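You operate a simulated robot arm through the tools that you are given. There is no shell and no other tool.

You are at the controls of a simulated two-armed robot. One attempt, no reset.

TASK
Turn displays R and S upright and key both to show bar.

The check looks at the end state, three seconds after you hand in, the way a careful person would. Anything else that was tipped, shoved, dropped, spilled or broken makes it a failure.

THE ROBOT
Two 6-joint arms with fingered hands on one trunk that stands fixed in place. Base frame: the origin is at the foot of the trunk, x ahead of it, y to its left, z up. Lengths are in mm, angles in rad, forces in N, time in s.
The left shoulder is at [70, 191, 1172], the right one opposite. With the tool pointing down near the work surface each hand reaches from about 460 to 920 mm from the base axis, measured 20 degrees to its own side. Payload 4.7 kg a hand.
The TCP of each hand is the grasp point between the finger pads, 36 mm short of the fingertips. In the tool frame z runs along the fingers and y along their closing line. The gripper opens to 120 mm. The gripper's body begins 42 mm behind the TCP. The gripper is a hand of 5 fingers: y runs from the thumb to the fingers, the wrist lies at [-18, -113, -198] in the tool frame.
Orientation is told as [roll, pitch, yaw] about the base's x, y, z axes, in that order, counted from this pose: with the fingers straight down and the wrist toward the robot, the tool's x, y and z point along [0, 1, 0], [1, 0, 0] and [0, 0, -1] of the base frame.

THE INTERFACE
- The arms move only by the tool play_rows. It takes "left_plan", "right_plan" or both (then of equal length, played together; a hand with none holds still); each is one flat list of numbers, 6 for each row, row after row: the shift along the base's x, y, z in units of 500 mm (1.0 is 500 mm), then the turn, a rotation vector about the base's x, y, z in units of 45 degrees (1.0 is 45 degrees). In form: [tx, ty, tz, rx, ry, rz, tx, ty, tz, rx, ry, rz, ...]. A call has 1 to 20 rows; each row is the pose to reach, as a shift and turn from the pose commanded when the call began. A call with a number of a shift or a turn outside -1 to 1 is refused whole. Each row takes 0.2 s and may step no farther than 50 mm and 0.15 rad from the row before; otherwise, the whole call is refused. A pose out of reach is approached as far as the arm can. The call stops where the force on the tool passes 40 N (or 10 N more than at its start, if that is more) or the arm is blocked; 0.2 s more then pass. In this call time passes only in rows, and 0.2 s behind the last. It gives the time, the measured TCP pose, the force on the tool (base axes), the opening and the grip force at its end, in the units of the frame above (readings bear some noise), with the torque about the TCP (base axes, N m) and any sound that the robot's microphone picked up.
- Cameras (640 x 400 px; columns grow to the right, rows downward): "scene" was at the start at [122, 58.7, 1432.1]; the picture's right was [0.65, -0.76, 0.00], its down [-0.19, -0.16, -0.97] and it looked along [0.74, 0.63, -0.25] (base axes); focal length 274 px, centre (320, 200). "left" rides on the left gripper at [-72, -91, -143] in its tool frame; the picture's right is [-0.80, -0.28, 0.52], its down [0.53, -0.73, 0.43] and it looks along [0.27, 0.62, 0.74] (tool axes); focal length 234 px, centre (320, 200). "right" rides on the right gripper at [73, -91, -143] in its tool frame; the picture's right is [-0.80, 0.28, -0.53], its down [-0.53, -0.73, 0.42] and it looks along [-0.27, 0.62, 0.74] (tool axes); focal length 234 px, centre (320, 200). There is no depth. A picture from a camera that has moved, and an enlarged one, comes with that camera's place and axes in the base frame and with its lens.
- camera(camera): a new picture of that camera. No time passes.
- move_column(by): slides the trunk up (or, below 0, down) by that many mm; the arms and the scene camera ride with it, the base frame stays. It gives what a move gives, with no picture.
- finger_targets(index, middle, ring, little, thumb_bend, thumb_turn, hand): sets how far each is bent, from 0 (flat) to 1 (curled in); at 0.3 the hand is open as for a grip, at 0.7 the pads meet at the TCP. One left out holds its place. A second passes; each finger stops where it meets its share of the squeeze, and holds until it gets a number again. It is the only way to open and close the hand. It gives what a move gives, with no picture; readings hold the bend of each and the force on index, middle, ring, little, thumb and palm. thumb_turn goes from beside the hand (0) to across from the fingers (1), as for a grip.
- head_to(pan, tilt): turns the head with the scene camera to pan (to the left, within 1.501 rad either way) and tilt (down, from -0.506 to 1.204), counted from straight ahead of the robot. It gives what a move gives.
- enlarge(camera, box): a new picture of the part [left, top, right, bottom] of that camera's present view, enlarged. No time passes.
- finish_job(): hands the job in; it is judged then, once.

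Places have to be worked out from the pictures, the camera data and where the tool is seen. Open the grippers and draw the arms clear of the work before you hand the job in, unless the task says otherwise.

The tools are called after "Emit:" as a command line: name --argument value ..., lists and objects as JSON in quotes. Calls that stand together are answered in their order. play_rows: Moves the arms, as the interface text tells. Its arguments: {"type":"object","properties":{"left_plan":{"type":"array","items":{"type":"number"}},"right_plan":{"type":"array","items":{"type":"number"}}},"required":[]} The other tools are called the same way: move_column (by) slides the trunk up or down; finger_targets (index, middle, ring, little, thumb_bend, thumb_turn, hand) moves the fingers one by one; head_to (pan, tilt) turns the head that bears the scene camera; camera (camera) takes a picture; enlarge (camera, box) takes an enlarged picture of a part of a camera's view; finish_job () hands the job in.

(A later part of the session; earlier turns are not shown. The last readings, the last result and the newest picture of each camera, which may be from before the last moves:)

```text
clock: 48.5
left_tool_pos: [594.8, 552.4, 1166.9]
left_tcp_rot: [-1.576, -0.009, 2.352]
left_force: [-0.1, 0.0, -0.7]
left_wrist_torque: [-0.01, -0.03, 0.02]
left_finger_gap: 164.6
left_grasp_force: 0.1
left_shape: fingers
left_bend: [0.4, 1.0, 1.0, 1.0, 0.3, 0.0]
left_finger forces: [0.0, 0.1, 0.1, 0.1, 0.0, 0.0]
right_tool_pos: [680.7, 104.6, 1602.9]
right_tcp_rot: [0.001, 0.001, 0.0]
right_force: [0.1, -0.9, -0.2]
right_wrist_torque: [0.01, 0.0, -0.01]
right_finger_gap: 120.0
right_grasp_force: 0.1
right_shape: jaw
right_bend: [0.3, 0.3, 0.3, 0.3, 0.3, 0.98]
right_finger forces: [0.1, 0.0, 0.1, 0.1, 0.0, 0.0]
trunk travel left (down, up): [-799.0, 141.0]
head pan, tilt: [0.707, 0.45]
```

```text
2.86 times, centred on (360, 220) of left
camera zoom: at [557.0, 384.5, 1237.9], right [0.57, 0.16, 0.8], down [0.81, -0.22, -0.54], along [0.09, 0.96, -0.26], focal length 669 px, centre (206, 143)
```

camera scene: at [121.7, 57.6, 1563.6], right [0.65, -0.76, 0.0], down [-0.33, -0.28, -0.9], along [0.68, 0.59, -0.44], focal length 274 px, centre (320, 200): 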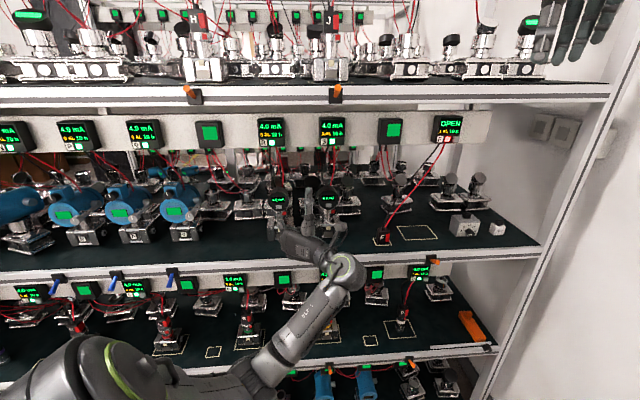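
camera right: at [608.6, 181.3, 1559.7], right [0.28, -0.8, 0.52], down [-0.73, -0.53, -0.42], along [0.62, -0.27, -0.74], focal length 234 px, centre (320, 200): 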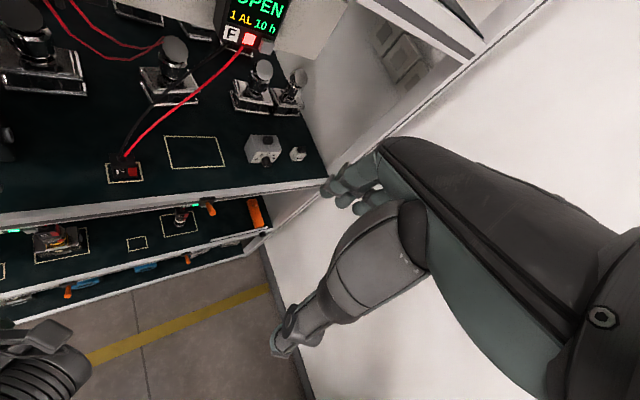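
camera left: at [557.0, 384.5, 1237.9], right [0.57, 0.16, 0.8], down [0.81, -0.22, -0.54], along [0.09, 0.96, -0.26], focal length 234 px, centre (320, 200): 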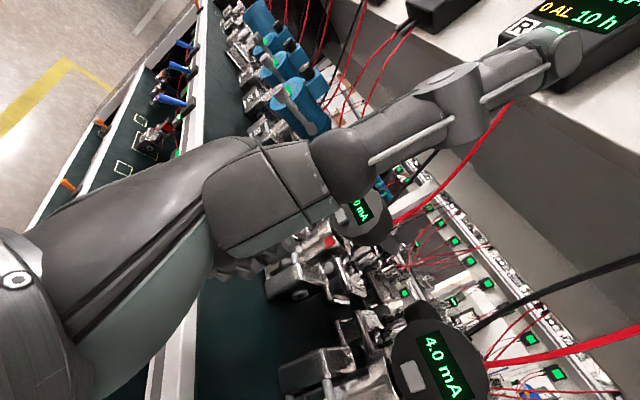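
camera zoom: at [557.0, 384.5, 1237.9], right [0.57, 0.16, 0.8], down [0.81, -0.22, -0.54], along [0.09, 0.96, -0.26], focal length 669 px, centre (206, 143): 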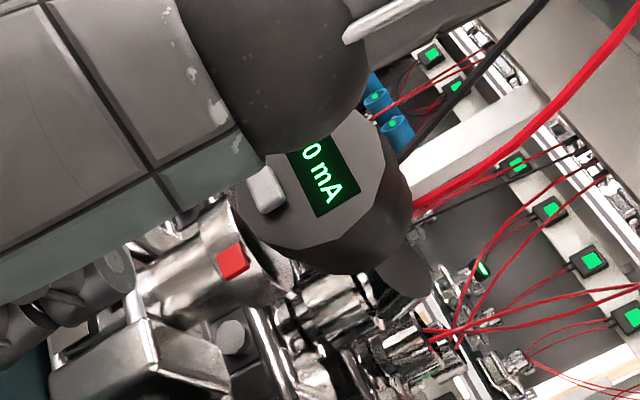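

The tip should land within ~2 mm of the key's centre. I'll advance 30 mm with a 2 mm left correction, stopping about 10 mm short.

Emit:
play_rows --left_plan '[0.0197, 0.0225, 0, 0, 0, 0, 0.0396, 0.0452, 0, 0, 0, 0]'

Emit:
enlarge --camera "scene" --box '[268, 190, 298, 215]'

Emit:
enlarge --camera "left" --box '[280, 130, 420, 290]'

```text
clock: 49.1
left_tool_pos: [614.0, 576.5, 1166.8]
left_tcp_rot: [-1.574, -0.011, 2.352]
left_force: [0.5, 0.2, 0.6]
left_wrist_torque: [-0.02, -0.04, -0.01]
left_finger_gap: 164.7
left_grasp_force: 0.0
left_shape: fingers
left_bend: [0.4, 1.0, 1.0, 1.0, 0.3, 0.0]
left_finger forces: [0.1, 0.0, 0.0, 0.1, 0.1, 0.0]
right_tool_pos: [679.6, 104.7, 1603.1]
right_tcp_rot: [-0.001, 0.003, 0.0]
right_force: [-0.5, -0.1, 0.3]
right_wrist_torque: [-0.04, 0.0, -0.05]
right_finger_gap: 120.1
right_grasp_force: 0.0
right_shape: jaw
right_bend: [0.3, 0.3, 0.3, 0.3, 0.3, 0.98]
right_finger forces: [0.0, 0.0, 0.1, 0.1, 0.0, 0.0]
trunk travel left (down, up): [-799.0, 141.0]
head pan, tilt: [0.707, 0.45]
```

```text
16.00 times, centred on (283, 202) of scene
camera zoom: at [121.7, 58.3, 1563.6], right [0.65, -0.76, 0.0], down [-0.33, -0.28, -0.9], along [0.68, 0.58, -0.44], focal length 4390 px, centre (912, 160)
```

zoom: 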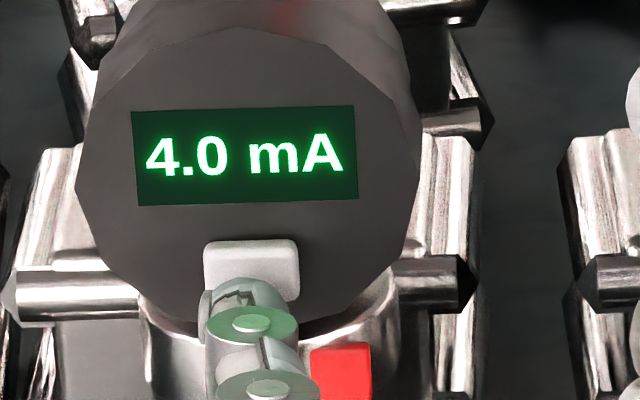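

```text
2.50 times, centred on (350, 210) of left
camera zoom: at [576.7, 408.7, 1237.8], right [0.57, 0.16, 0.8], down [0.81, -0.22, -0.54], along [0.09, 0.96, -0.26], focal length 585 px, centre (245, 175)
```

zoom: 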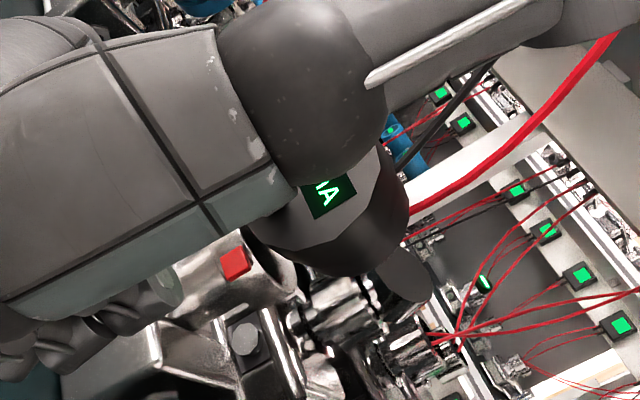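

The fingertip is right in front of the key's lower half and will rise slightly into it as it advances. Continuing in small steps, watching index force.

Emit:
play_rows --left_plan '[0.0071, 0.0071, 0, 0, 0, 0]'

Emit:
enlarge --camera "scene" --box '[268, 190, 298, 215]'

```text
clock: 49.5
left_tool_pos: [618.2, 580.0, 1165.9]
left_tcp_rot: [-1.575, -0.011, 2.35]
left_force: [0.4, -0.4, 0.8]
left_wrist_torque: [0.02, -0.03, 0.02]
left_finger_gap: 164.7
left_grasp_force: 0.6
left_shape: fingers
left_bend: [0.4, 1.0, 1.0, 1.0, 0.3, 0.0]
left_finger forces: [0.1, 0.0, 0.0, 0.1, 0.0, 0.0]
right_tool_pos: [679.8, 105.3, 1603.1]
right_tcp_rot: [0.0, 0.0, 0.001]
right_force: [-0.1, 0.0, 1.3]
right_wrist_torque: [-0.01, 0.03, 0.02]
right_finger_gap: 119.9
right_grasp_force: 0.0
right_shape: jaw
right_bend: [0.3, 0.3, 0.3, 0.3, 0.3, 0.98]
right_finger forces: [0.0, 0.1, 0.1, 0.0, 0.1, 0.0]
trunk travel left (down, up): [-799.0, 141.0]
head pan, tilt: [0.707, 0.45]
```

```text
16.00 times, centred on (283, 202) of scene
camera zoom: at [121.2, 57.9, 1563.6], right [0.65, -0.76, 0.0], down [-0.33, -0.28, -0.9], along [0.68, 0.58, -0.44], focal length 4390 px, centre (912, 160)
```

zoom: 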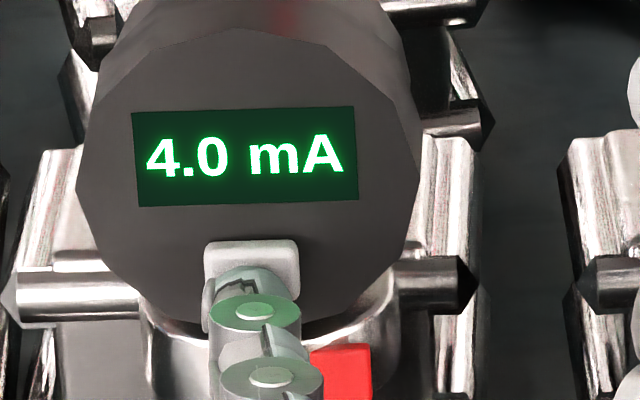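

Getting close; one possible hint of contact (0.6). Advancing 2 mm.

Emit:
play_rows --left_plan '[0.0028, 0.0028, 0, 0, 0, 0]'

Emit:
enlarge --camera "scene" --box '[268, 190, 298, 215]'

```text
clock: 49.9
left_tool_pos: [618.7, 580.2, 1167.6]
left_tcp_rot: [-1.575, -0.009, 2.35]
left_force: [0.6, -0.8, -0.9]
left_wrist_torque: [0.01, 0.05, 0.01]
left_finger_gap: 164.6
left_grasp_force: 0.9
left_shape: fingers
left_bend: [0.4, 1.0, 1.0, 1.0, 0.3, 0.0]
left_finger forces: [0.5, 0.0, 0.1, 0.0, 0.0, 0.0]
right_tool_pos: [678.0, 105.0, 1604.4]
right_tcp_rot: [0.0, -0.001, 0.0]
right_force: [0.1, 0.6, 0.2]
right_wrist_torque: [-0.02, -0.03, -0.03]
right_finger_gap: 119.8
right_grasp_force: 0.1
right_shape: jaw
right_bend: [0.3, 0.3, 0.3, 0.3, 0.3, 0.98]
right_finger forces: [0.1, 0.0, 0.1, 0.1, 0.1, 0.1]
trunk travel left (down, up): [-799.0, 141.0]
head pan, tilt: [0.707, 0.45]
```

```text
16.00 times, centred on (283, 202) of scene
camera zoom: at [120.7, 57.3, 1563.7], right [0.65, -0.76, 0.0], down [-0.33, -0.28, -0.9], along [0.68, 0.58, -0.44], focal length 4390 px, centre (912, 160)
```

zoom: 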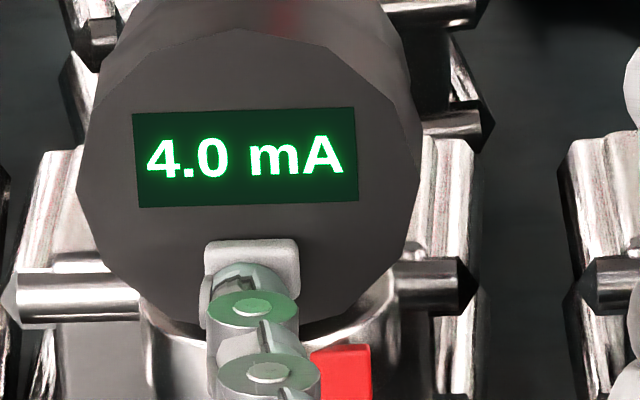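

Index reads 0.5 N: light contact with the key. Pressing 1.5 mm further.

Emit:
play_rows --left_plan '[0.0021, 0.0021, 0, 0, 0, 0]'

Emit:
enlarge --camera "scene" --box '[268, 190, 298, 215]'

```text
clock: 50.3
left_tool_pos: [618.7, 580.4, 1166.7]
left_tcp_rot: [-1.574, -0.011, 2.351]
left_force: [-0.4, -0.9, -1.1]
left_wrist_torque: [-0.01, -0.01, 0.07]
left_finger_gap: 164.8
left_grasp_force: 0.7
left_shape: fingers
left_bend: [0.4, 1.0, 1.0, 1.0, 0.3, 0.0]
left_finger forces: [1.0, 0.0, 0.1, 0.0, 0.0, 0.0]
right_tool_pos: [678.6, 103.7, 1603.7]
right_tcp_rot: [0.001, 0.0, 0.0]
right_force: [-0.6, -0.6, 0.8]
right_wrist_torque: [-0.02, -0.02, 0.01]
right_finger_gap: 119.8
right_grasp_force: 0.0
right_shape: jaw
right_bend: [0.3, 0.3, 0.3, 0.3, 0.3, 0.98]
right_finger forces: [0.1, 0.0, 0.1, 0.0, 0.0, 0.0]
trunk travel left (down, up): [-799.0, 141.0]
head pan, tilt: [0.707, 0.45]
```

```text
16.00 times, centred on (283, 202) of scene
camera zoom: at [120.9, 57.4, 1563.7], right [0.65, -0.76, 0.0], down [-0.33, -0.28, -0.9], along [0.68, 0.58, -0.44], focal length 4390 px, centre (912, 160)
```

zoom: 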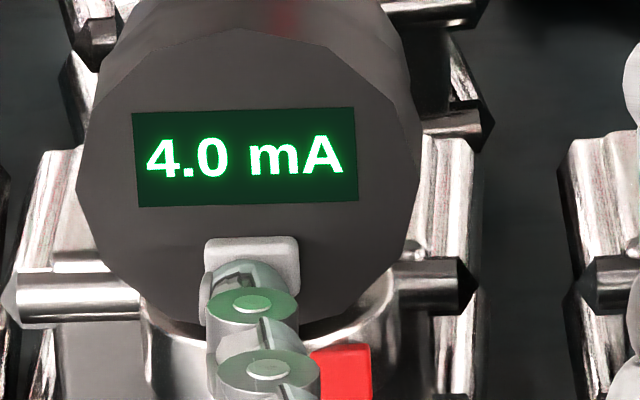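

Index force 1.0 N and the key has begun to move in (its top edge shifted). Pressing further in small steps.

Emit:
play_rows --left_plan '[0.0021, 0.0021, 0, 0, 0, 0]'

Emit:
enlarge --camera "scene" --box '[268, 190, 298, 215]'

```text
clock: 50.7
left_tool_pos: [619.6, 582.8, 1165.7]
left_tcp_rot: [-1.574, -0.011, 2.35]
left_force: [-1.1, -0.7, 0.6]
left_wrist_torque: [0.04, 0.01, 0.09]
left_finger_gap: 164.6
left_grasp_force: 1.2
left_shape: fingers
left_bend: [0.4, 1.0, 1.0, 1.0, 0.3, 0.0]
left_finger forces: [1.5, 0.0, 0.1, 0.0, 0.0, 0.0]
right_tool_pos: [678.8, 104.2, 1604.5]
right_tcp_rot: [0.001, -0.001, 0.001]
right_force: [0.1, 0.9, -0.2]
right_wrist_torque: [-0.03, -0.01, -0.04]
right_finger_gap: 119.8
right_grasp_force: 0.0
right_shape: jaw
right_bend: [0.3, 0.3, 0.3, 0.3, 0.3, 0.98]
right_finger forces: [0.1, 0.0, 0.1, 0.0, 0.1, 0.0]
trunk travel left (down, up): [-799.0, 141.0]
head pan, tilt: [0.707, 0.45]
```

```text
16.00 times, centred on (283, 202) of scene
camera zoom: at [120.8, 57.4, 1563.7], right [0.65, -0.76, 0.0], down [-0.33, -0.28, -0.9], along [0.68, 0.58, -0.44], focal length 4390 px, centre (912, 160)
```

zoom: 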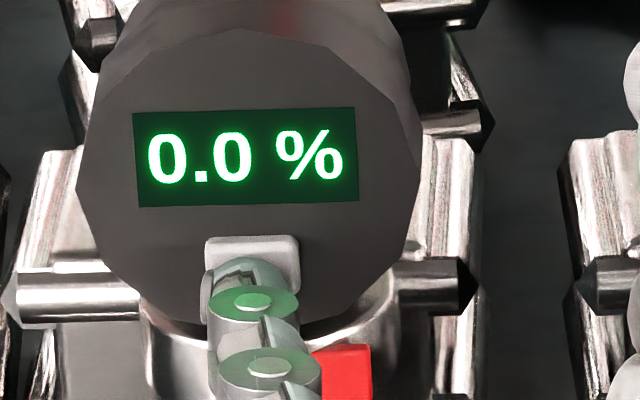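

The key works: display now reads "0.0 %" at only 1.5 N. I'll back off 7 mm to release it, then press once more.

Emit:
play_rows --left_plan '[-0.0099, -0.0099, 0, 0, 0, 0]'

Emit:
enlarge --camera "scene" --box '[268, 190, 298, 215]'

```text
clock: 51.1
left_tool_pos: [615.4, 577.3, 1166.5]
left_tcp_rot: [-1.574, -0.01, 2.35]
left_force: [-0.6, 0.2, 0.7]
left_wrist_torque: [0.03, 0.0, 0.03]
left_finger_gap: 165.1
left_grasp_force: 0.0
left_shape: fingers
left_bend: [0.4, 1.0, 1.0, 1.0, 0.3, 0.0]
left_finger forces: [0.0, 0.1, 0.1, 0.0, 0.1, 0.1]
right_tool_pos: [678.7, 103.5, 1603.8]
right_tcp_rot: [-0.002, 0.001, -0.002]
right_force: [0.1, 0.8, -0.6]
right_wrist_torque: [-0.01, 0.0, 0.04]
right_finger_gap: 120.0
right_grasp_force: 0.1
right_shape: jaw
right_bend: [0.3, 0.3, 0.3, 0.3, 0.3, 0.98]
right_finger forces: [0.1, 0.0, 0.0, 0.0, 0.0, 0.1]
trunk travel left (down, up): [-799.0, 141.0]
head pan, tilt: [0.707, 0.45]
```

```text
16.00 times, centred on (283, 202) of scene
camera zoom: at [120.9, 57.5, 1563.7], right [0.65, -0.76, 0.0], down [-0.33, -0.28, -0.9], along [0.68, 0.58, -0.44], focal length 4390 px, centre (912, 160)
```

zoom: 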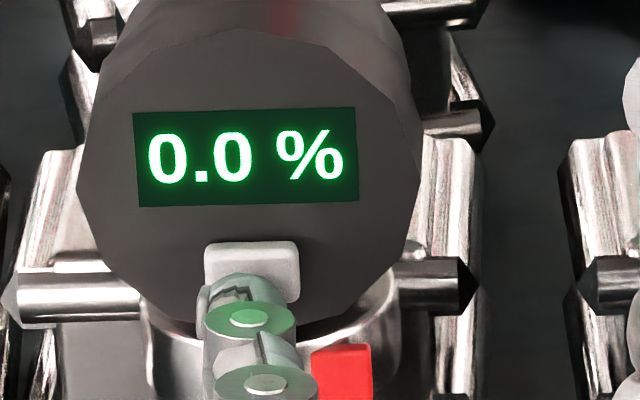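

The key sprang back and the display holds "0.0 %". Pressing again by the same travel.

Emit:
play_rows --left_plan '[0.005, 0.005, 0, 0, 0, 0, 0.0099, 0.0099, 0, 0, 0, 0]'

Emit:
enlarge --camera "scene" --box '[268, 190, 298, 215]'

```text
clock: 51.7
left_tool_pos: [619.6, 581.1, 1166.5]
left_tcp_rot: [-1.575, -0.01, 2.35]
left_force: [-0.8, -1.6, 0.3]
left_wrist_torque: [-0.02, 0.01, 0.06]
left_finger_gap: 164.8
left_grasp_force: 1.1
left_shape: fingers
left_bend: [0.4, 1.0, 1.0, 1.0, 0.3, 0.0]
left_finger forces: [1.0, 0.1, 0.1, 0.1, 0.0, 0.1]
right_tool_pos: [678.4, 105.0, 1604.9]
right_tcp_rot: [0.0, 0.0, -0.001]
right_force: [0.1, -0.6, 0.0]
right_wrist_torque: [0.01, 0.0, -0.03]
right_finger_gap: 120.0
right_grasp_force: 0.0
right_shape: jaw
right_bend: [0.3, 0.3, 0.3, 0.3, 0.3, 0.98]
right_finger forces: [0.0, 0.0, 0.1, 0.0, 0.0, 0.1]
trunk travel left (down, up): [-799.0, 141.0]
head pan, tilt: [0.707, 0.45]
```

```text
16.00 times, centred on (283, 202) of scene
camera zoom: at [120.7, 57.4, 1563.7], right [0.65, -0.76, 0.0], down [-0.33, -0.28, -0.9], along [0.68, 0.58, -0.44], focal length 4390 px, centre (912, 160)
```

zoom: 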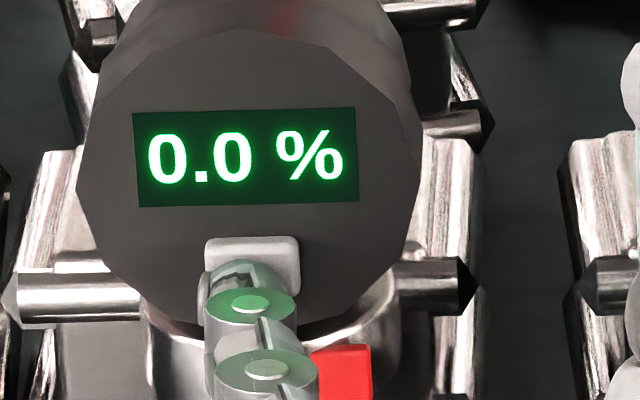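

Still "0.0 %" at 1.0 N; it needs slightly more travel. Pressing 1 mm further.

Emit:
play_rows --left_plan '[0.0014, 0.0014, 0, 0, 0, 0]'

Emit:
enlarge --camera "scene" --box '[268, 190, 298, 215]'

```text
clock: 52.1
left_tool_pos: [620.9, 582.4, 1166.2]
left_tcp_rot: [-1.574, -0.011, 2.351]
left_force: [-0.7, -1.8, 0.1]
left_wrist_torque: [0.02, -0.02, 0.1]
left_finger_gap: 165.0
left_grasp_force: 1.0
left_shape: fingers
left_bend: [0.4, 1.0, 1.0, 1.0, 0.3, 0.0]
left_finger forces: [1.7, 0.0, 0.0, 0.0, 0.1, 0.0]
right_tool_pos: [679.5, 105.5, 1604.0]
right_tcp_rot: [0.0, 0.0, 0.0]
right_force: [-0.3, -0.1, 0.5]
right_wrist_torque: [-0.01, 0.0, 0.03]
right_finger_gap: 119.8
right_grasp_force: 0.1
right_shape: jaw
right_bend: [0.3, 0.3, 0.3, 0.3, 0.3, 0.98]
right_finger forces: [0.0, 0.0, 0.1, 0.1, 0.0, 0.1]
trunk travel left (down, up): [-799.0, 141.0]
head pan, tilt: [0.707, 0.45]
```

```text
16.00 times, centred on (283, 202) of scene
camera zoom: at [120.8, 57.4, 1563.7], right [0.65, -0.76, 0.0], down [-0.33, -0.28, -0.9], along [0.68, 0.58, -0.44], focal length 4390 px, centre (912, 160)
```

zoom: 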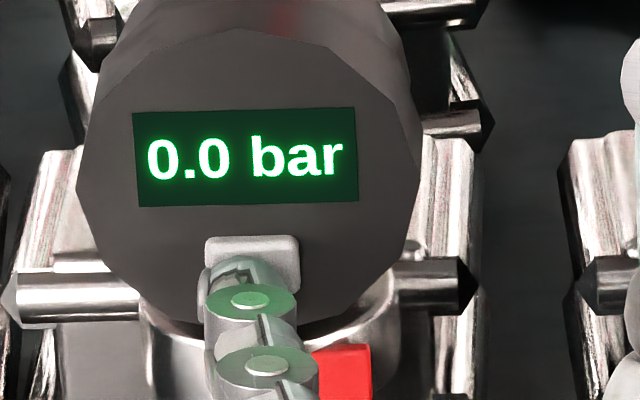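

R now reads "0.0 bar". Backing off 50 mm, then shifting sideways to stand in front of S's key.

Emit:
play_rows --left_plan '[-0.0354, -0.0354, 0, 0, 0, 0, -0.0708, -0.0708, 0, 0, 0, 0, -0.0164, -0.125, 0, 0, 0, 0, 0.0379, -0.1792, 0, 0, 0, 0, 0.0923, -0.2334, 0, 0, 0, 0, 0.1466, -0.2876, 0, 0, 0, 0]'

Emit:
enlarge --camera "scene" --box '[250, 165, 370, 245]'

Emit:
enlarge --camera "scene" --box '[313, 190, 343, 215]'

```text
clock: 53.5
left_tool_pos: [695.4, 439.9, 1163.8]
left_tcp_rot: [-1.573, -0.013, 2.352]
left_force: [-0.1, -0.1, -0.5]
left_wrist_torque: [0.0, 0.03, 0.02]
left_finger_gap: 164.8
left_grasp_force: 0.0
left_shape: fingers
left_bend: [0.4, 1.0, 1.0, 1.0, 0.3, 0.0]
left_finger forces: [0.1, 0.0, 0.0, 0.0, 0.0, 0.0]
right_tool_pos: [680.0, 103.7, 1602.5]
right_tcp_rot: [0.001, 0.001, 0.001]
right_force: [0.7, -0.7, 0.3]
right_wrist_torque: [0.07, 0.05, 0.01]
right_finger_gap: 119.8
right_grasp_force: 0.0
right_shape: jaw
right_bend: [0.3, 0.3, 0.3, 0.3, 0.3, 0.98]
right_finger forces: [0.0, 0.0, 0.0, 0.0, 0.0, 0.0]
trunk travel left (down, up): [-799.0, 141.0]
head pan, tilt: [0.707, 0.45]
```

```text
5.00 times, centred on (310, 205) of scene
camera zoom: at [122.5, 56.0, 1563.6], right [0.65, -0.76, 0.0], down [-0.33, -0.28, -0.9], along [0.68, 0.59, -0.44], focal length 1372 px, centre (370, 175)
```

zoom: 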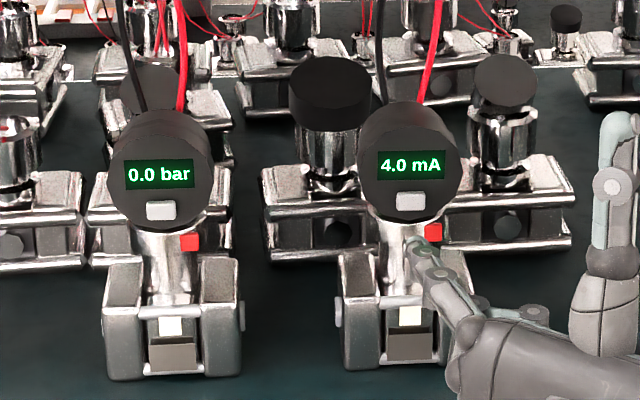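

```text
16.00 times, centred on (328, 202) of scene
camera zoom: at [122.5, 56.0, 1563.6], right [0.65, -0.76, 0.0], down [-0.33, -0.28, -0.9], along [0.68, 0.59, -0.44], focal length 4390 px, centre (192, 160)
```

zoom: 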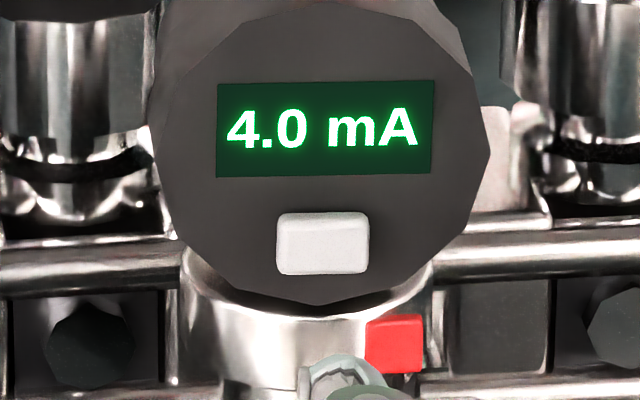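

S's key: I predict the tip would land ~2 mm left and ~3 mm low, so I'll correct that while advancing 40 mm.

Emit:
play_rows --left_plan '[0.0297, 0.0269, 0.005, 0, 0, 0, 0.0594, 0.0538, 0.005, 0, 0, 0]'

Emit:
enlarge --camera "scene" --box '[313, 185, 343, 210]'

```text
clock: 54.1
left_tool_pos: [723.3, 467.7, 1168.4]
left_tcp_rot: [-1.574, -0.01, 2.351]
left_force: [0.3, -0.2, 1.2]
left_wrist_torque: [0.06, 0.03, 0.0]
left_finger_gap: 164.8
left_grasp_force: 0.1
left_shape: fingers
left_bend: [0.4, 1.0, 1.0, 1.0, 0.3, 0.0]
left_finger forces: [0.0, 0.0, 0.0, 0.0, 0.1, 0.1]
right_tool_pos: [680.3, 104.8, 1601.8]
right_tcp_rot: [0.0, 0.002, 0.0]
right_force: [-0.4, -0.7, -0.2]
right_wrist_torque: [-0.02, 0.01, -0.04]
right_finger_gap: 120.1
right_grasp_force: 0.0
right_shape: jaw
right_bend: [0.3, 0.3, 0.3, 0.3, 0.3, 0.98]
right_finger forces: [0.1, 0.0, 0.1, 0.0, 0.0, 0.0]
trunk travel left (down, up): [-799.0, 141.0]
head pan, tilt: [0.707, 0.45]
```

```text
16.00 times, centred on (328, 198) of scene
camera zoom: at [122.4, 57.7, 1563.5], right [0.65, -0.76, 0.0], down [-0.33, -0.28, -0.9], along [0.68, 0.58, -0.44], focal length 4390 px, centre (192, 240)
```

zoom: 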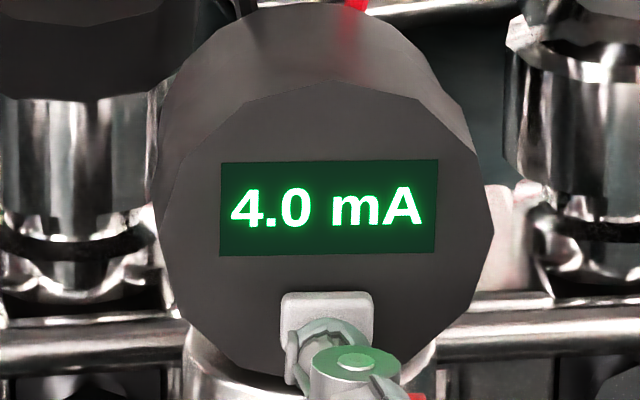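

Aligned with S's key. Continuing in small steps.

Emit:
play_rows --left_plan '[0.0071, 0.0071, 0, 0, 0, 0]'

Emit:
enlarge --camera "scene" --box '[313, 185, 343, 210]'

```text
clock: 54.5
left_tool_pos: [726.5, 470.2, 1167.4]
left_tcp_rot: [-1.572, -0.012, 2.35]
left_force: [0.4, 0.0, 0.7]
left_wrist_torque: [0.01, -0.02, 0.0]
left_finger_gap: 164.6
left_grasp_force: 0.2
left_shape: fingers
left_bend: [0.4, 1.0, 1.0, 1.0, 0.3, 0.0]
left_finger forces: [0.1, 0.0, 0.0, 0.0, 0.0, 0.1]
right_tool_pos: [678.9, 105.0, 1603.8]
right_tcp_rot: [-0.001, 0.0, 0.001]
right_force: [-0.8, -1.1, 0.3]
right_wrist_torque: [-0.03, -0.05, 0.01]
right_finger_gap: 119.8
right_grasp_force: 0.1
right_shape: jaw
right_bend: [0.3, 0.3, 0.3, 0.3, 0.3, 0.98]
right_finger forces: [0.1, 0.1, 0.0, 0.0, 0.0, 0.0]
trunk travel left (down, up): [-799.0, 141.0]
head pan, tilt: [0.707, 0.45]
```

```text
16.00 times, centred on (328, 198) of scene
camera zoom: at [121.1, 57.9, 1563.7], right [0.65, -0.76, 0.0], down [-0.33, -0.28, -0.9], along [0.68, 0.58, -0.44], focal length 4390 px, centre (192, 240)
```

zoom: 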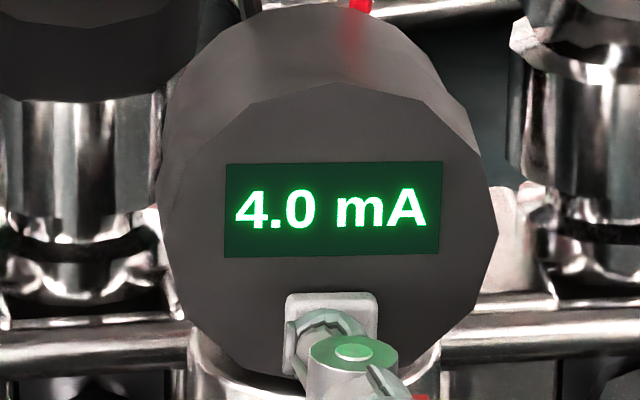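

No contact yet. Another 2 mm.

Emit:
play_rows --left_plan '[0.0028, 0.0028, 0, 0, 0, 0]'

Emit:
enlarge --camera "scene" --box '[313, 185, 343, 210]'

```text
clock: 54.9
left_tool_pos: [728.2, 472.5, 1169.0]
left_tcp_rot: [-1.574, -0.01, 2.351]
left_force: [-0.7, -1.2, -1.0]
left_wrist_torque: [-0.03, 0.0, 0.04]
left_finger_gap: 165.4
left_grasp_force: 0.6
left_shape: fingers
left_bend: [0.4, 1.0, 1.0, 1.0, 0.3, 0.0]
left_finger forces: [0.7, 0.0, 0.1, 0.1, 0.0, 0.1]
right_tool_pos: [679.9, 104.4, 1603.3]
right_tcp_rot: [0.001, 0.001, 0.0]
right_force: [-0.1, 0.3, -0.2]
right_wrist_torque: [-0.01, 0.02, -0.02]
right_finger_gap: 120.1
right_grasp_force: 0.1
right_shape: jaw
right_bend: [0.3, 0.3, 0.3, 0.3, 0.3, 0.98]
right_finger forces: [0.0, 0.0, 0.0, 0.0, 0.1, 0.0]
trunk travel left (down, up): [-799.0, 141.0]
head pan, tilt: [0.707, 0.45]
```

```text
16.00 times, centred on (328, 198) of scene
camera zoom: at [120.6, 57.4, 1563.7], right [0.65, -0.76, 0.0], down [-0.33, -0.28, -0.9], along [0.68, 0.58, -0.44], focal length 4390 px, centre (192, 240)
```

zoom: 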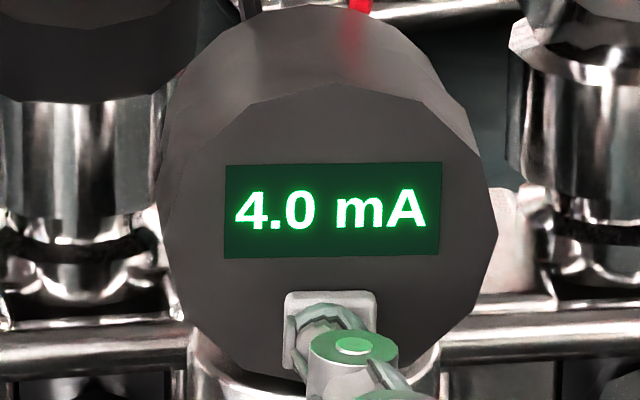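

Contact at 0.7 N on the key. Pressing 1.5 mm more.

Emit:
play_rows --left_plan '[0.0021, 0.0021, 0, 0, 0, 0]'

Emit:
enlarge --camera "scene" --box '[313, 185, 343, 210]'

```text
clock: 55.3
left_tool_pos: [729.1, 473.8, 1168.5]
left_tcp_rot: [-1.576, -0.009, 2.352]
left_force: [-1.6, 0.2, 0.3]
left_wrist_torque: [-0.03, 0.0, 0.11]
left_finger_gap: 165.1
left_grasp_force: 0.9
left_shape: fingers
left_bend: [0.4, 1.0, 1.0, 1.0, 0.3, 0.0]
left_finger forces: [1.3, 0.0, 0.1, 0.0, 0.1, 0.0]
right_tool_pos: [678.3, 104.5, 1603.8]
right_tcp_rot: [0.001, 0.0, 0.001]
right_force: [-0.3, -0.4, -0.4]
right_wrist_torque: [0.0, -0.01, 0.0]
right_finger_gap: 119.9
right_grasp_force: 0.1
right_shape: jaw
right_bend: [0.3, 0.3, 0.3, 0.3, 0.3, 0.98]
right_finger forces: [0.0, 0.0, 0.1, 0.0, 0.0, 0.0]
trunk travel left (down, up): [-799.0, 141.0]
head pan, tilt: [0.707, 0.45]
```

```text
16.00 times, centred on (328, 198) of scene
camera zoom: at [121.0, 57.4, 1563.7], right [0.65, -0.76, 0.0], down [-0.33, -0.28, -0.9], along [0.68, 0.58, -0.44], focal length 4390 px, centre (192, 240)
```

zoom: 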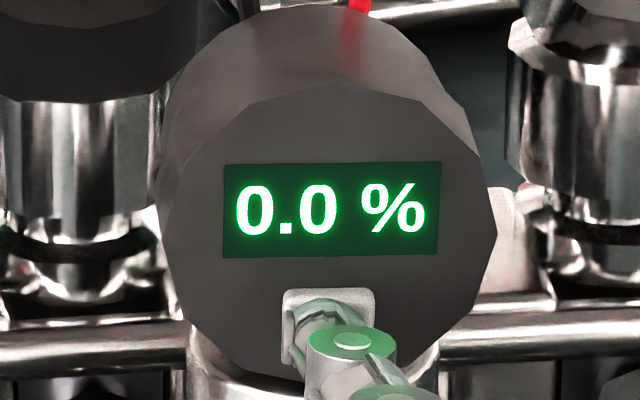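

S stepped to "0.0 %". Releasing by 7 mm.

Emit:
play_rows --left_plan '[-0.0099, -0.0099, 0, 0, 0, 0]'

Emit:
play_rows --left_plan '[0.005, 0.005, 0, 0, 0, 0, 0.0099, 0.0099, 0, 0, 0, 0]'

Emit:
enlarge --camera "scene" --box '[313, 185, 343, 210]'

```text
clock: 55.7
left_tool_pos: [724.5, 467.7, 1169.2]
left_tcp_rot: [-1.574, -0.01, 2.35]
left_force: [0.1, 0.4, 0.7]
left_wrist_torque: [-0.03, 0.0, -0.01]
left_finger_gap: 165.3
left_grasp_force: 0.1
left_shape: fingers
left_bend: [0.4, 1.0, 1.0, 1.0, 0.3, 0.0]
left_finger forces: [0.0, 0.0, 0.0, 0.1, 0.0, 0.1]
right_tool_pos: [679.9, 105.2, 1603.4]
right_tcp_rot: [0.001, 0.0, -0.001]
right_force: [0.2, 0.6, 0.1]
right_wrist_torque: [0.03, -0.01, 0.0]
right_finger_gap: 119.8
right_grasp_force: 0.1
right_shape: jaw
right_bend: [0.3, 0.3, 0.3, 0.3, 0.3, 0.98]
right_finger forces: [0.0, 0.0, 0.0, 0.0, 0.0, 0.1]
trunk travel left (down, up): [-799.0, 141.0]
head pan, tilt: [0.707, 0.45]
```

```text
clock: 56.3
left_tool_pos: [729.2, 471.9, 1169.1]
left_tcp_rot: [-1.575, -0.01, 2.351]
left_force: [-1.7, -0.9, -0.1]
left_wrist_torque: [-0.02, 0.01, 0.06]
left_finger_gap: 165.0
left_grasp_force: 0.1
left_shape: fingers
left_bend: [0.4, 1.0, 1.0, 1.0, 0.3, 0.0]
left_finger forces: [1.3, 0.0, 0.1, 0.0, 0.1, 0.0]
right_tool_pos: [679.5, 104.3, 1604.3]
right_tcp_rot: [0.001, 0.0, 0.001]
right_force: [0.0, 0.4, 0.1]
right_wrist_torque: [-0.02, 0.0, 0.01]
right_finger_gap: 119.9
right_grasp_force: 0.1
right_shape: jaw
right_bend: [0.3, 0.3, 0.3, 0.3, 0.3, 0.98]
right_finger forces: [0.0, 0.0, 0.1, 0.0, 0.1, 0.0]
trunk travel left (down, up): [-799.0, 141.0]
head pan, tilt: [0.707, 0.45]
```

```text
16.00 times, centred on (328, 198) of scene
camera zoom: at [120.9, 57.4, 1563.7], right [0.65, -0.76, 0.0], down [-0.33, -0.28, -0.9], along [0.68, 0.58, -0.44], focal length 4390 px, centre (192, 240)
```

zoom: 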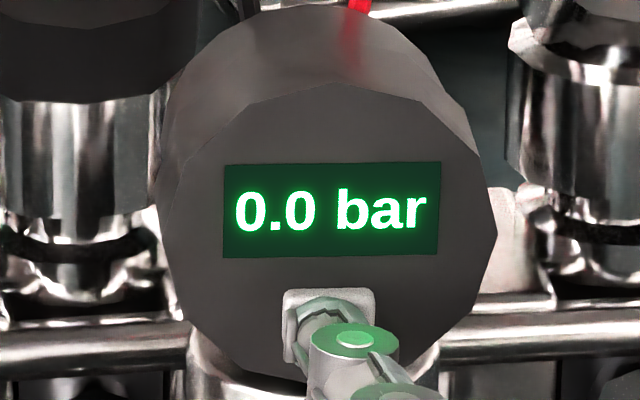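

S now reads "0.0 bar". Backing the hand straight out of the shelf, well clear.

Emit:
play_rows --left_plan '[-0.0354, -0.0354, 0, 0, 0, 0, -0.0849, -0.0849, 0, 0, 0, 0, -0.1414, -0.1414, 0, 0, 0, 0, -0.1979, -0.1979, 0, 0, 0, 0, -0.2545, -0.2545, 0, 0, 0, 0, -0.311, -0.311, 0, 0, 0, 0]'

Emit:
camera --camera "scene"

Emit:
enlarge --camera "scene" --box '[250, 165, 370, 245]'

```text
clock: 57.8
left_tool_pos: [575.3, 365.5, 1206.7]
left_tcp_rot: [-1.718, -0.074, 2.411]
left_force: [0.3, 1.0, 0.6]
left_wrist_torque: [0.0, -0.03, -0.04]
left_finger_gap: 165.1
left_grasp_force: 0.0
left_shape: fingers
left_bend: [0.4, 1.0, 1.0, 1.0, 0.3, 0.0]
left_finger forces: [0.0, 0.0, 0.0, 0.0, 0.0, 0.0]
right_tool_pos: [679.4, 107.2, 1603.1]
right_tcp_rot: [-0.001, -0.001, 0.001]
right_force: [0.3, 1.2, 0.2]
right_wrist_torque: [-0.04, 0.0, 0.03]
right_finger_gap: 119.7
right_grasp_force: 0.0
right_shape: jaw
right_bend: [0.3, 0.3, 0.3, 0.3, 0.3, 0.98]
right_finger forces: [0.1, 0.1, 0.0, 0.0, 0.1, 0.0]
trunk travel left (down, up): [-799.0, 141.0]
head pan, tilt: [0.707, 0.45]
stopped in row 6 (left hand): the arm was blocked; the commanded pose is now the measured one
```

```text
taken
camera scene: at [121.2, 59.6, 1563.6], right [0.65, -0.76, 0.0], down [-0.33, -0.28, -0.9], along [0.68, 0.58, -0.44], focal length 274 px, centre (320, 200)
```

scene: 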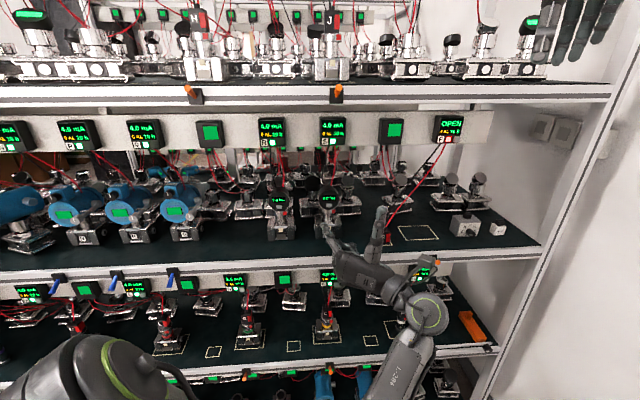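

```text
5.00 times, centred on (310, 205) of scene
camera zoom: at [121.2, 59.6, 1563.6], right [0.65, -0.76, 0.0], down [-0.33, -0.28, -0.9], along [0.68, 0.58, -0.44], focal length 1372 px, centre (370, 175)
```

zoom: 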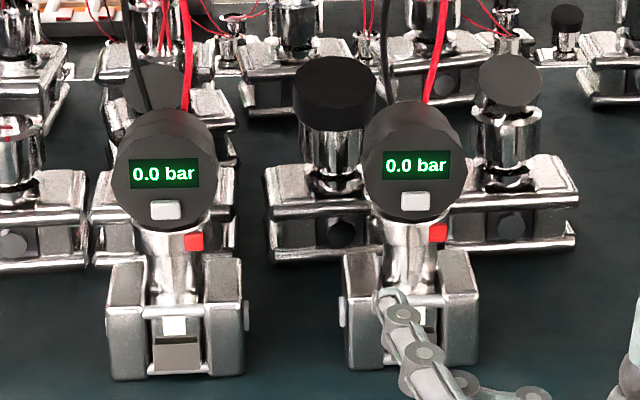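

Both displays are upright and read "0.0 bar". The last row was reported blocked with no force on the tool, so I'll look down at the arm to see what's near it before moving further.

Emit:
head_to --pan 0.5 --tilt 0.9

Emit:
camera --camera "scene"

Emit:
camera --camera "left"

Emit:
camera --camera "right"

```text
clock: 58.7
left_tool_pos: [575.9, 362.6, 1207.0]
left_tcp_rot: [-1.72, -0.075, 2.41]
left_force: [0.9, 0.2, -0.1]
left_wrist_torque: [-0.01, -0.02, 0.03]
left_finger_gap: 164.7
left_grasp_force: 0.0
left_shape: fingers
left_bend: [0.4, 1.0, 1.0, 1.0, 0.3, 0.0]
left_finger forces: [0.1, 0.1, 0.1, 0.0, 0.1, 0.0]
right_tool_pos: [679.4, 104.6, 1603.6]
right_tcp_rot: [0.001, 0.0, -0.001]
right_force: [0.0, 0.2, -0.2]
right_wrist_torque: [0.01, -0.01, -0.01]
right_finger_gap: 119.9
right_grasp_force: 0.1
right_shape: jaw
right_bend: [0.3, 0.3, 0.3, 0.3, 0.3, 0.98]
right_finger forces: [0.0, 0.0, 0.1, 0.1, 0.0, 0.0]
trunk travel left (down, up): [-799.0, 141.0]
head pan, tilt: [0.499, 0.901]
```

```text
taken
camera scene: at [117.3, 33.7, 1525.4], right [0.48, -0.88, 0.0], down [-0.69, -0.38, -0.62], along [0.55, 0.3, -0.78], focal length 274 px, centre (320, 200)
```

scene: 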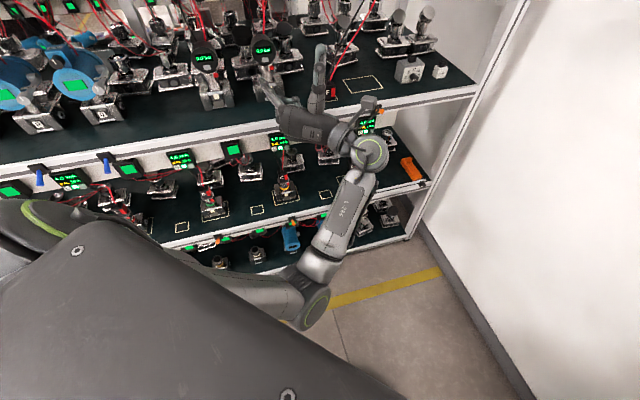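

```text
taken
camera left: at [544.5, 185.2, 1251.3], right [0.52, 0.07, 0.85], down [0.85, -0.09, -0.52], along [0.04, 0.99, -0.11], focal length 234 px, centre (320, 200)
```

left: 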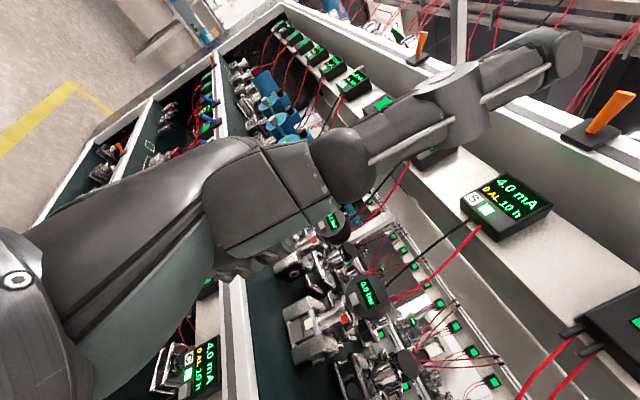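

```text
taken
camera right: at [587.4, 177.5, 1746.6], right [0.28, -0.8, 0.53], down [-0.73, -0.53, -0.42], along [0.62, -0.27, -0.74], focal length 234 px, centre (320, 200)
```

right: 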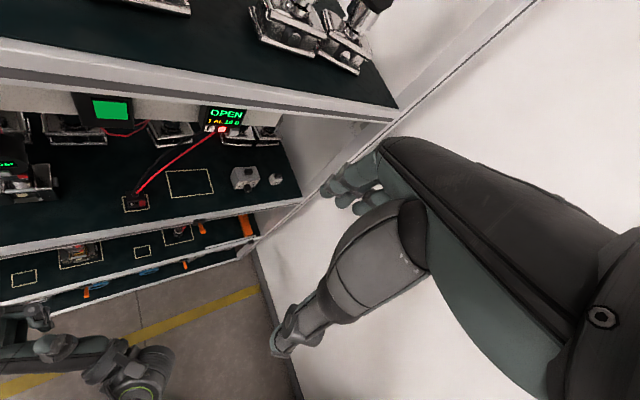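

Nothing is touching: the elbow hangs free well in front of the shelves, so it was simply a folding limit of the arm. I'll slide the hand away to the right and out past the shelf edge instead.

Emit:
play_rows --left_plan '[-0.01, -0.06, 0, 0, 0, 0, -0.02, -0.12, 0, 0, 0, 0, -0.03, -0.18, 0, 0, 0, 0, -0.04, -0.24, 0, 0, 0, 0]'

Emit:
camera --camera "scene"

```text
clock: 59.4
left_tool_pos: [565.5, 351.3, 1235.1]
left_tcp_rot: [-1.876, -0.156, 2.5]
left_force: [0.2, -0.1, -0.3]
left_wrist_torque: [0.01, -0.02, -0.01]
left_finger_gap: 164.9
left_grasp_force: 0.0
left_shape: fingers
left_bend: [0.4, 1.0, 1.0, 1.0, 0.3, 0.0]
left_finger forces: [0.0, 0.1, 0.1, 0.0, 0.0, 0.0]
left hand out of reach, approached as far as the arm can: row 3
right_tool_pos: [678.5, 104.0, 1603.3]
right_tcp_rot: [0.0, 0.0, 0.0]
right_force: [-0.1, 0.8, 0.4]
right_wrist_torque: [0.03, 0.01, 0.02]
right_finger_gap: 119.8
right_grasp_force: 0.0
right_shape: jaw
right_bend: [0.3, 0.3, 0.3, 0.3, 0.3, 0.98]
right_finger forces: [0.1, 0.0, 0.1, 0.0, 0.0, 0.1]
trunk travel left (down, up): [-799.0, 141.0]
head pan, tilt: [0.499, 0.901]
stopped in row 3 (left hand): the arm was blocked; the commanded pose is now the measured one
```

```text
taken
camera scene: at [117.5, 34.2, 1525.3], right [0.48, -0.88, 0.0], down [-0.69, -0.38, -0.62], along [0.54, 0.3, -0.78], focal length 274 px, centre (320, 200)
```

scene: 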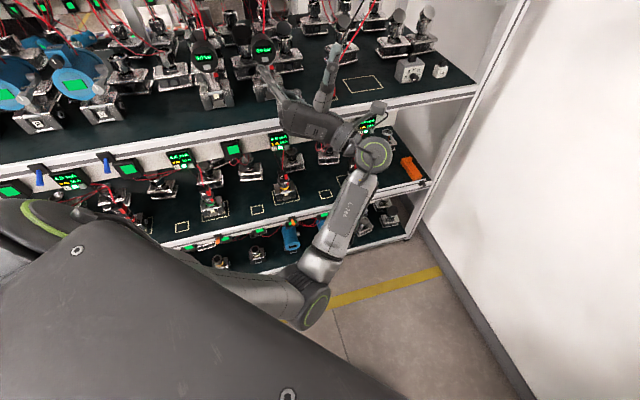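

The arm is at a wrist limit in this roll. I'll return to the roll used on the way in (which was reachable at this spot), in free space in front of the deck edge.

Emit:
play_rows --left_plan '[0, 0.0133, -0.016, 0.0006, 0.142, -0.0137, 0, 0.0267, -0.032, 0.0012, 0.284, -0.0275, 0, 0.04, -0.048, 0.0017, 0.427, -0.0412, 0, 0.0534, -0.064, 0.0023, 0.569, -0.055]'

Emit:
camera --camera "scene"

```text
clock: 60.4
left_tool_pos: [567.7, 378.1, 1212.9]
left_tcp_rot: [-1.593, -0.495, 2.37]
left_force: [-0.5, 0.4, 0.3]
left_wrist_torque: [0.0, 0.01, -0.04]
left_finger_gap: 165.0
left_grasp_force: 0.0
left_shape: fingers
left_bend: [0.4, 1.0, 1.0, 1.0, 0.3, 0.0]
left_finger forces: [0.1, 0.0, 0.0, 0.1, 0.1, 0.0]
right_tool_pos: [680.0, 103.9, 1604.6]
right_tcp_rot: [0.002, -0.001, 0.001]
right_force: [-0.4, 0.6, -0.5]
right_wrist_torque: [-0.03, -0.02, -0.02]
right_finger_gap: 119.9
right_grasp_force: 0.1
right_shape: jaw
right_bend: [0.3, 0.3, 0.3, 0.3, 0.3, 0.98]
right_finger forces: [0.1, 0.0, 0.1, 0.1, 0.1, 0.0]
trunk travel left (down, up): [-799.0, 141.0]
head pan, tilt: [0.499, 0.901]
```

```text
taken
camera scene: at [116.9, 34.4, 1525.4], right [0.48, -0.88, 0.0], down [-0.69, -0.38, -0.62], along [0.55, 0.3, -0.78], focal length 274 px, centre (320, 200)
```

scene: 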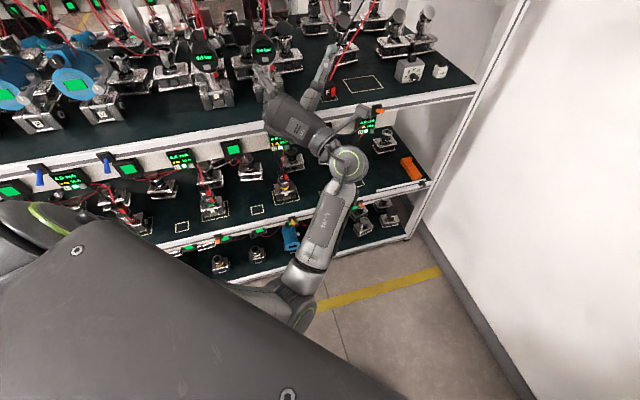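

Good, the arm is back in a comfortable posture. Opening the hand to its normal open grip here in free space.

Emit:
finger_targets --hand "left" --index 0.3 --middle 0.3 --ring 0.3 --little 0.3 --thumb_bend 0.3 --thumb_turn 0.98

Emit:
play_rows --left_plan '[-0.0065, -0.0055, 0.07, 0, 0, 0, -0.013, -0.011, 0.14, 0, 0, 0, -0.0195, -0.0165, 0.21, 0, 0, 0, -0.026, -0.022, 0.275, 0, 0, 0]'

Emit:
camera --camera "scene"

```text
clock: 61.4
left_tool_pos: [567.7, 379.0, 1211.4]
left_tcp_rot: [-1.593, -0.499, 2.372]
left_force: [0.1, 0.8, -1.0]
left_wrist_torque: [-0.01, -0.03, 0.0]
left_finger_gap: 122.6
left_grasp_force: 0.1
left_shape: fingers
left_bend: [0.3, 0.3, 0.3, 0.3, 0.3, 0.96]
left_finger forces: [0.0, 0.0, 0.1, 0.0, 0.0, 0.0]
right_tool_pos: [679.5, 104.3, 1603.1]
right_tcp_rot: [0.0, 0.002, 0.0]
right_force: [-1.2, -0.3, 0.2]
right_wrist_torque: [0.0, -0.02, 0.03]
right_finger_gap: 119.6
right_grasp_force: 0.1
right_shape: jaw
right_bend: [0.3, 0.3, 0.3, 0.3, 0.3, 0.98]
right_finger forces: [0.1, 0.1, 0.1, 0.1, 0.0, 0.1]
trunk travel left (down, up): [-799.0, 141.0]
head pan, tilt: [0.499, 0.901]
```

```text
clock: 62.4
left_tool_pos: [550.4, 367.5, 1339.8]
left_tcp_rot: [-1.564, -0.496, 2.355]
left_force: [-0.8, 0.8, -0.4]
left_wrist_torque: [0.0, 0.05, 0.0]
left_finger_gap: 122.2
left_grasp_force: 0.1
left_shape: fingers
left_bend: [0.3, 0.3, 0.3, 0.3, 0.3, 0.96]
left_finger forces: [0.1, 0.1, 0.0, 0.0, 0.0, 0.0]
right_tool_pos: [679.1, 104.3, 1603.5]
right_tcp_rot: [-0.001, 0.001, -0.001]
right_force: [-0.4, 0.0, 0.2]
right_wrist_torque: [0.03, 0.0, -0.03]
right_finger_gap: 120.1
right_grasp_force: 0.0
right_shape: jaw
right_bend: [0.3, 0.3, 0.3, 0.3, 0.3, 0.98]
right_finger forces: [0.0, 0.0, 0.0, 0.1, 0.1, 0.0]
trunk travel left (down, up): [-799.0, 141.0]
head pan, tilt: [0.499, 0.901]
```

```text
taken
camera scene: at [117.4, 33.9, 1525.3], right [0.48, -0.88, 0.0], down [-0.69, -0.38, -0.62], along [0.55, 0.3, -0.78], focal length 274 px, centre (320, 200)
```

scene: 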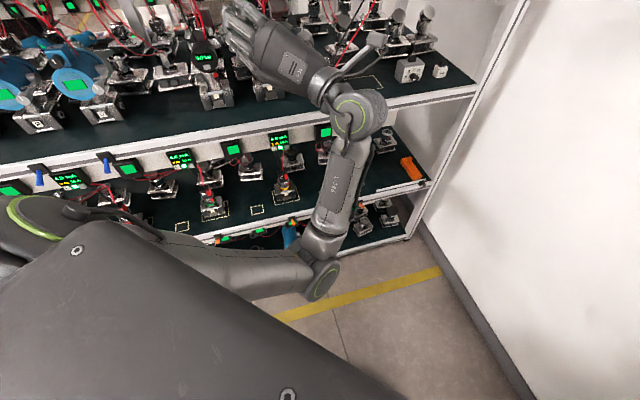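

The hand is open and free. I'll draw it back another 60 mm from the shelf.

Emit:
play_rows --left_plan '[-0.028, -0.028, 0, 0, 0, 0, -0.056, -0.056, 0, 0, 0, 0, -0.084, -0.084, 0, 0, 0, 0]'

Emit:
head_to --pan 0.707 --tilt 0.45

Emit:
camera --camera "scene"

Emit:
enlarge --camera "scene" --box '[250, 165, 370, 245]'

```text
clock: 63.3
left_tool_pos: [501.5, 354.6, 1374.7]
left_tcp_rot: [-1.749, -0.552, 2.529]
left_force: [-0.3, -0.4, -0.4]
left_wrist_torque: [0.02, 0.0, 0.02]
left_finger_gap: 122.5
left_grasp_force: 0.1
left_shape: fingers
left_bend: [0.3, 0.3, 0.3, 0.3, 0.3, 0.96]
left_finger forces: [0.1, 0.0, 0.1, 0.1, 0.0, 0.0]
right_tool_pos: [679.2, 105.4, 1604.0]
right_tcp_rot: [-0.001, 0.0, 0.002]
right_force: [-0.6, 0.1, 0.2]
right_wrist_torque: [-0.02, -0.01, 0.02]
right_finger_gap: 119.9
right_grasp_force: 0.1
right_shape: jaw
right_bend: [0.3, 0.3, 0.3, 0.3, 0.3, 0.98]
right_finger forces: [0.1, 0.0, 0.0, 0.0, 0.1, 0.1]
trunk travel left (down, up): [-799.0, 141.0]
head pan, tilt: [0.499, 0.901]
stopped in row 3 (left hand): the arm was blocked; the commanded pose is now the measured one
```

```text
clock: 64.2
left_tool_pos: [501.7, 354.8, 1375.0]
left_tcp_rot: [-1.748, -0.553, 2.529]
left_force: [0.3, 0.2, -0.4]
left_wrist_torque: [0.02, 0.03, 0.01]
left_finger_gap: 122.5
left_grasp_force: 0.1
left_shape: fingers
left_bend: [0.3, 0.3, 0.3, 0.3, 0.3, 0.96]
left_finger forces: [0.0, 0.1, 0.0, 0.0, 0.0, 0.1]
right_tool_pos: [678.8, 103.6, 1603.8]
right_tcp_rot: [0.001, 0.0, -0.001]
right_force: [-0.5, 0.7, -0.6]
right_wrist_torque: [0.0, 0.02, -0.01]
right_finger_gap: 119.7
right_grasp_force: 0.0
right_shape: jaw
right_bend: [0.3, 0.3, 0.3, 0.3, 0.3, 0.98]
right_finger forces: [0.0, 0.1, 0.0, 0.0, 0.1, 0.0]
trunk travel left (down, up): [-799.0, 141.0]
head pan, tilt: [0.707, 0.45]
```

```text
taken
camera scene: at [121.0, 57.4, 1563.6], right [0.65, -0.76, 0.0], down [-0.33, -0.28, -0.9], along [0.68, 0.58, -0.44], focal length 274 px, centre (320, 200)
```

scene: 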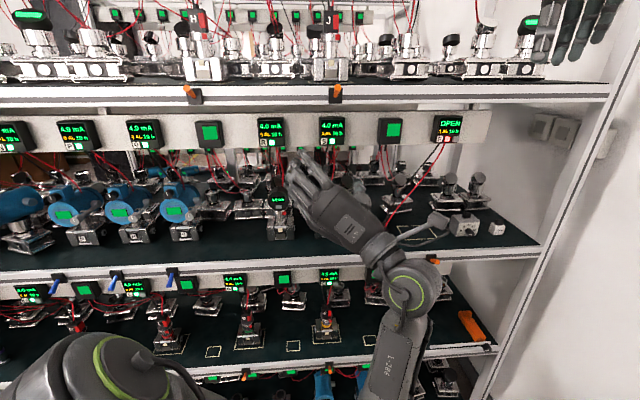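

```text
5.00 times, centred on (310, 205) of scene
camera zoom: at [121.0, 57.4, 1563.6], right [0.65, -0.76, 0.0], down [-0.33, -0.28, -0.9], along [0.68, 0.58, -0.44], focal length 1372 px, centre (370, 175)
```

zoom: 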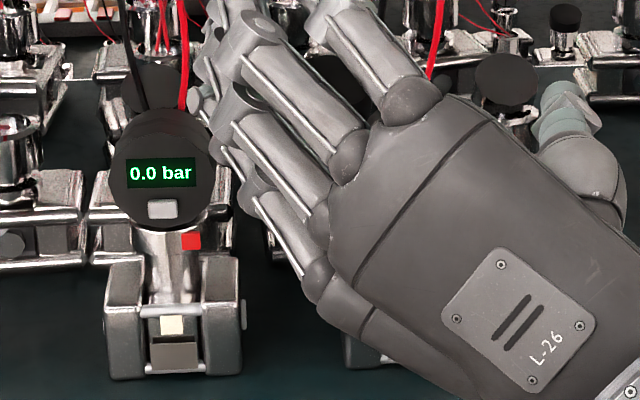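

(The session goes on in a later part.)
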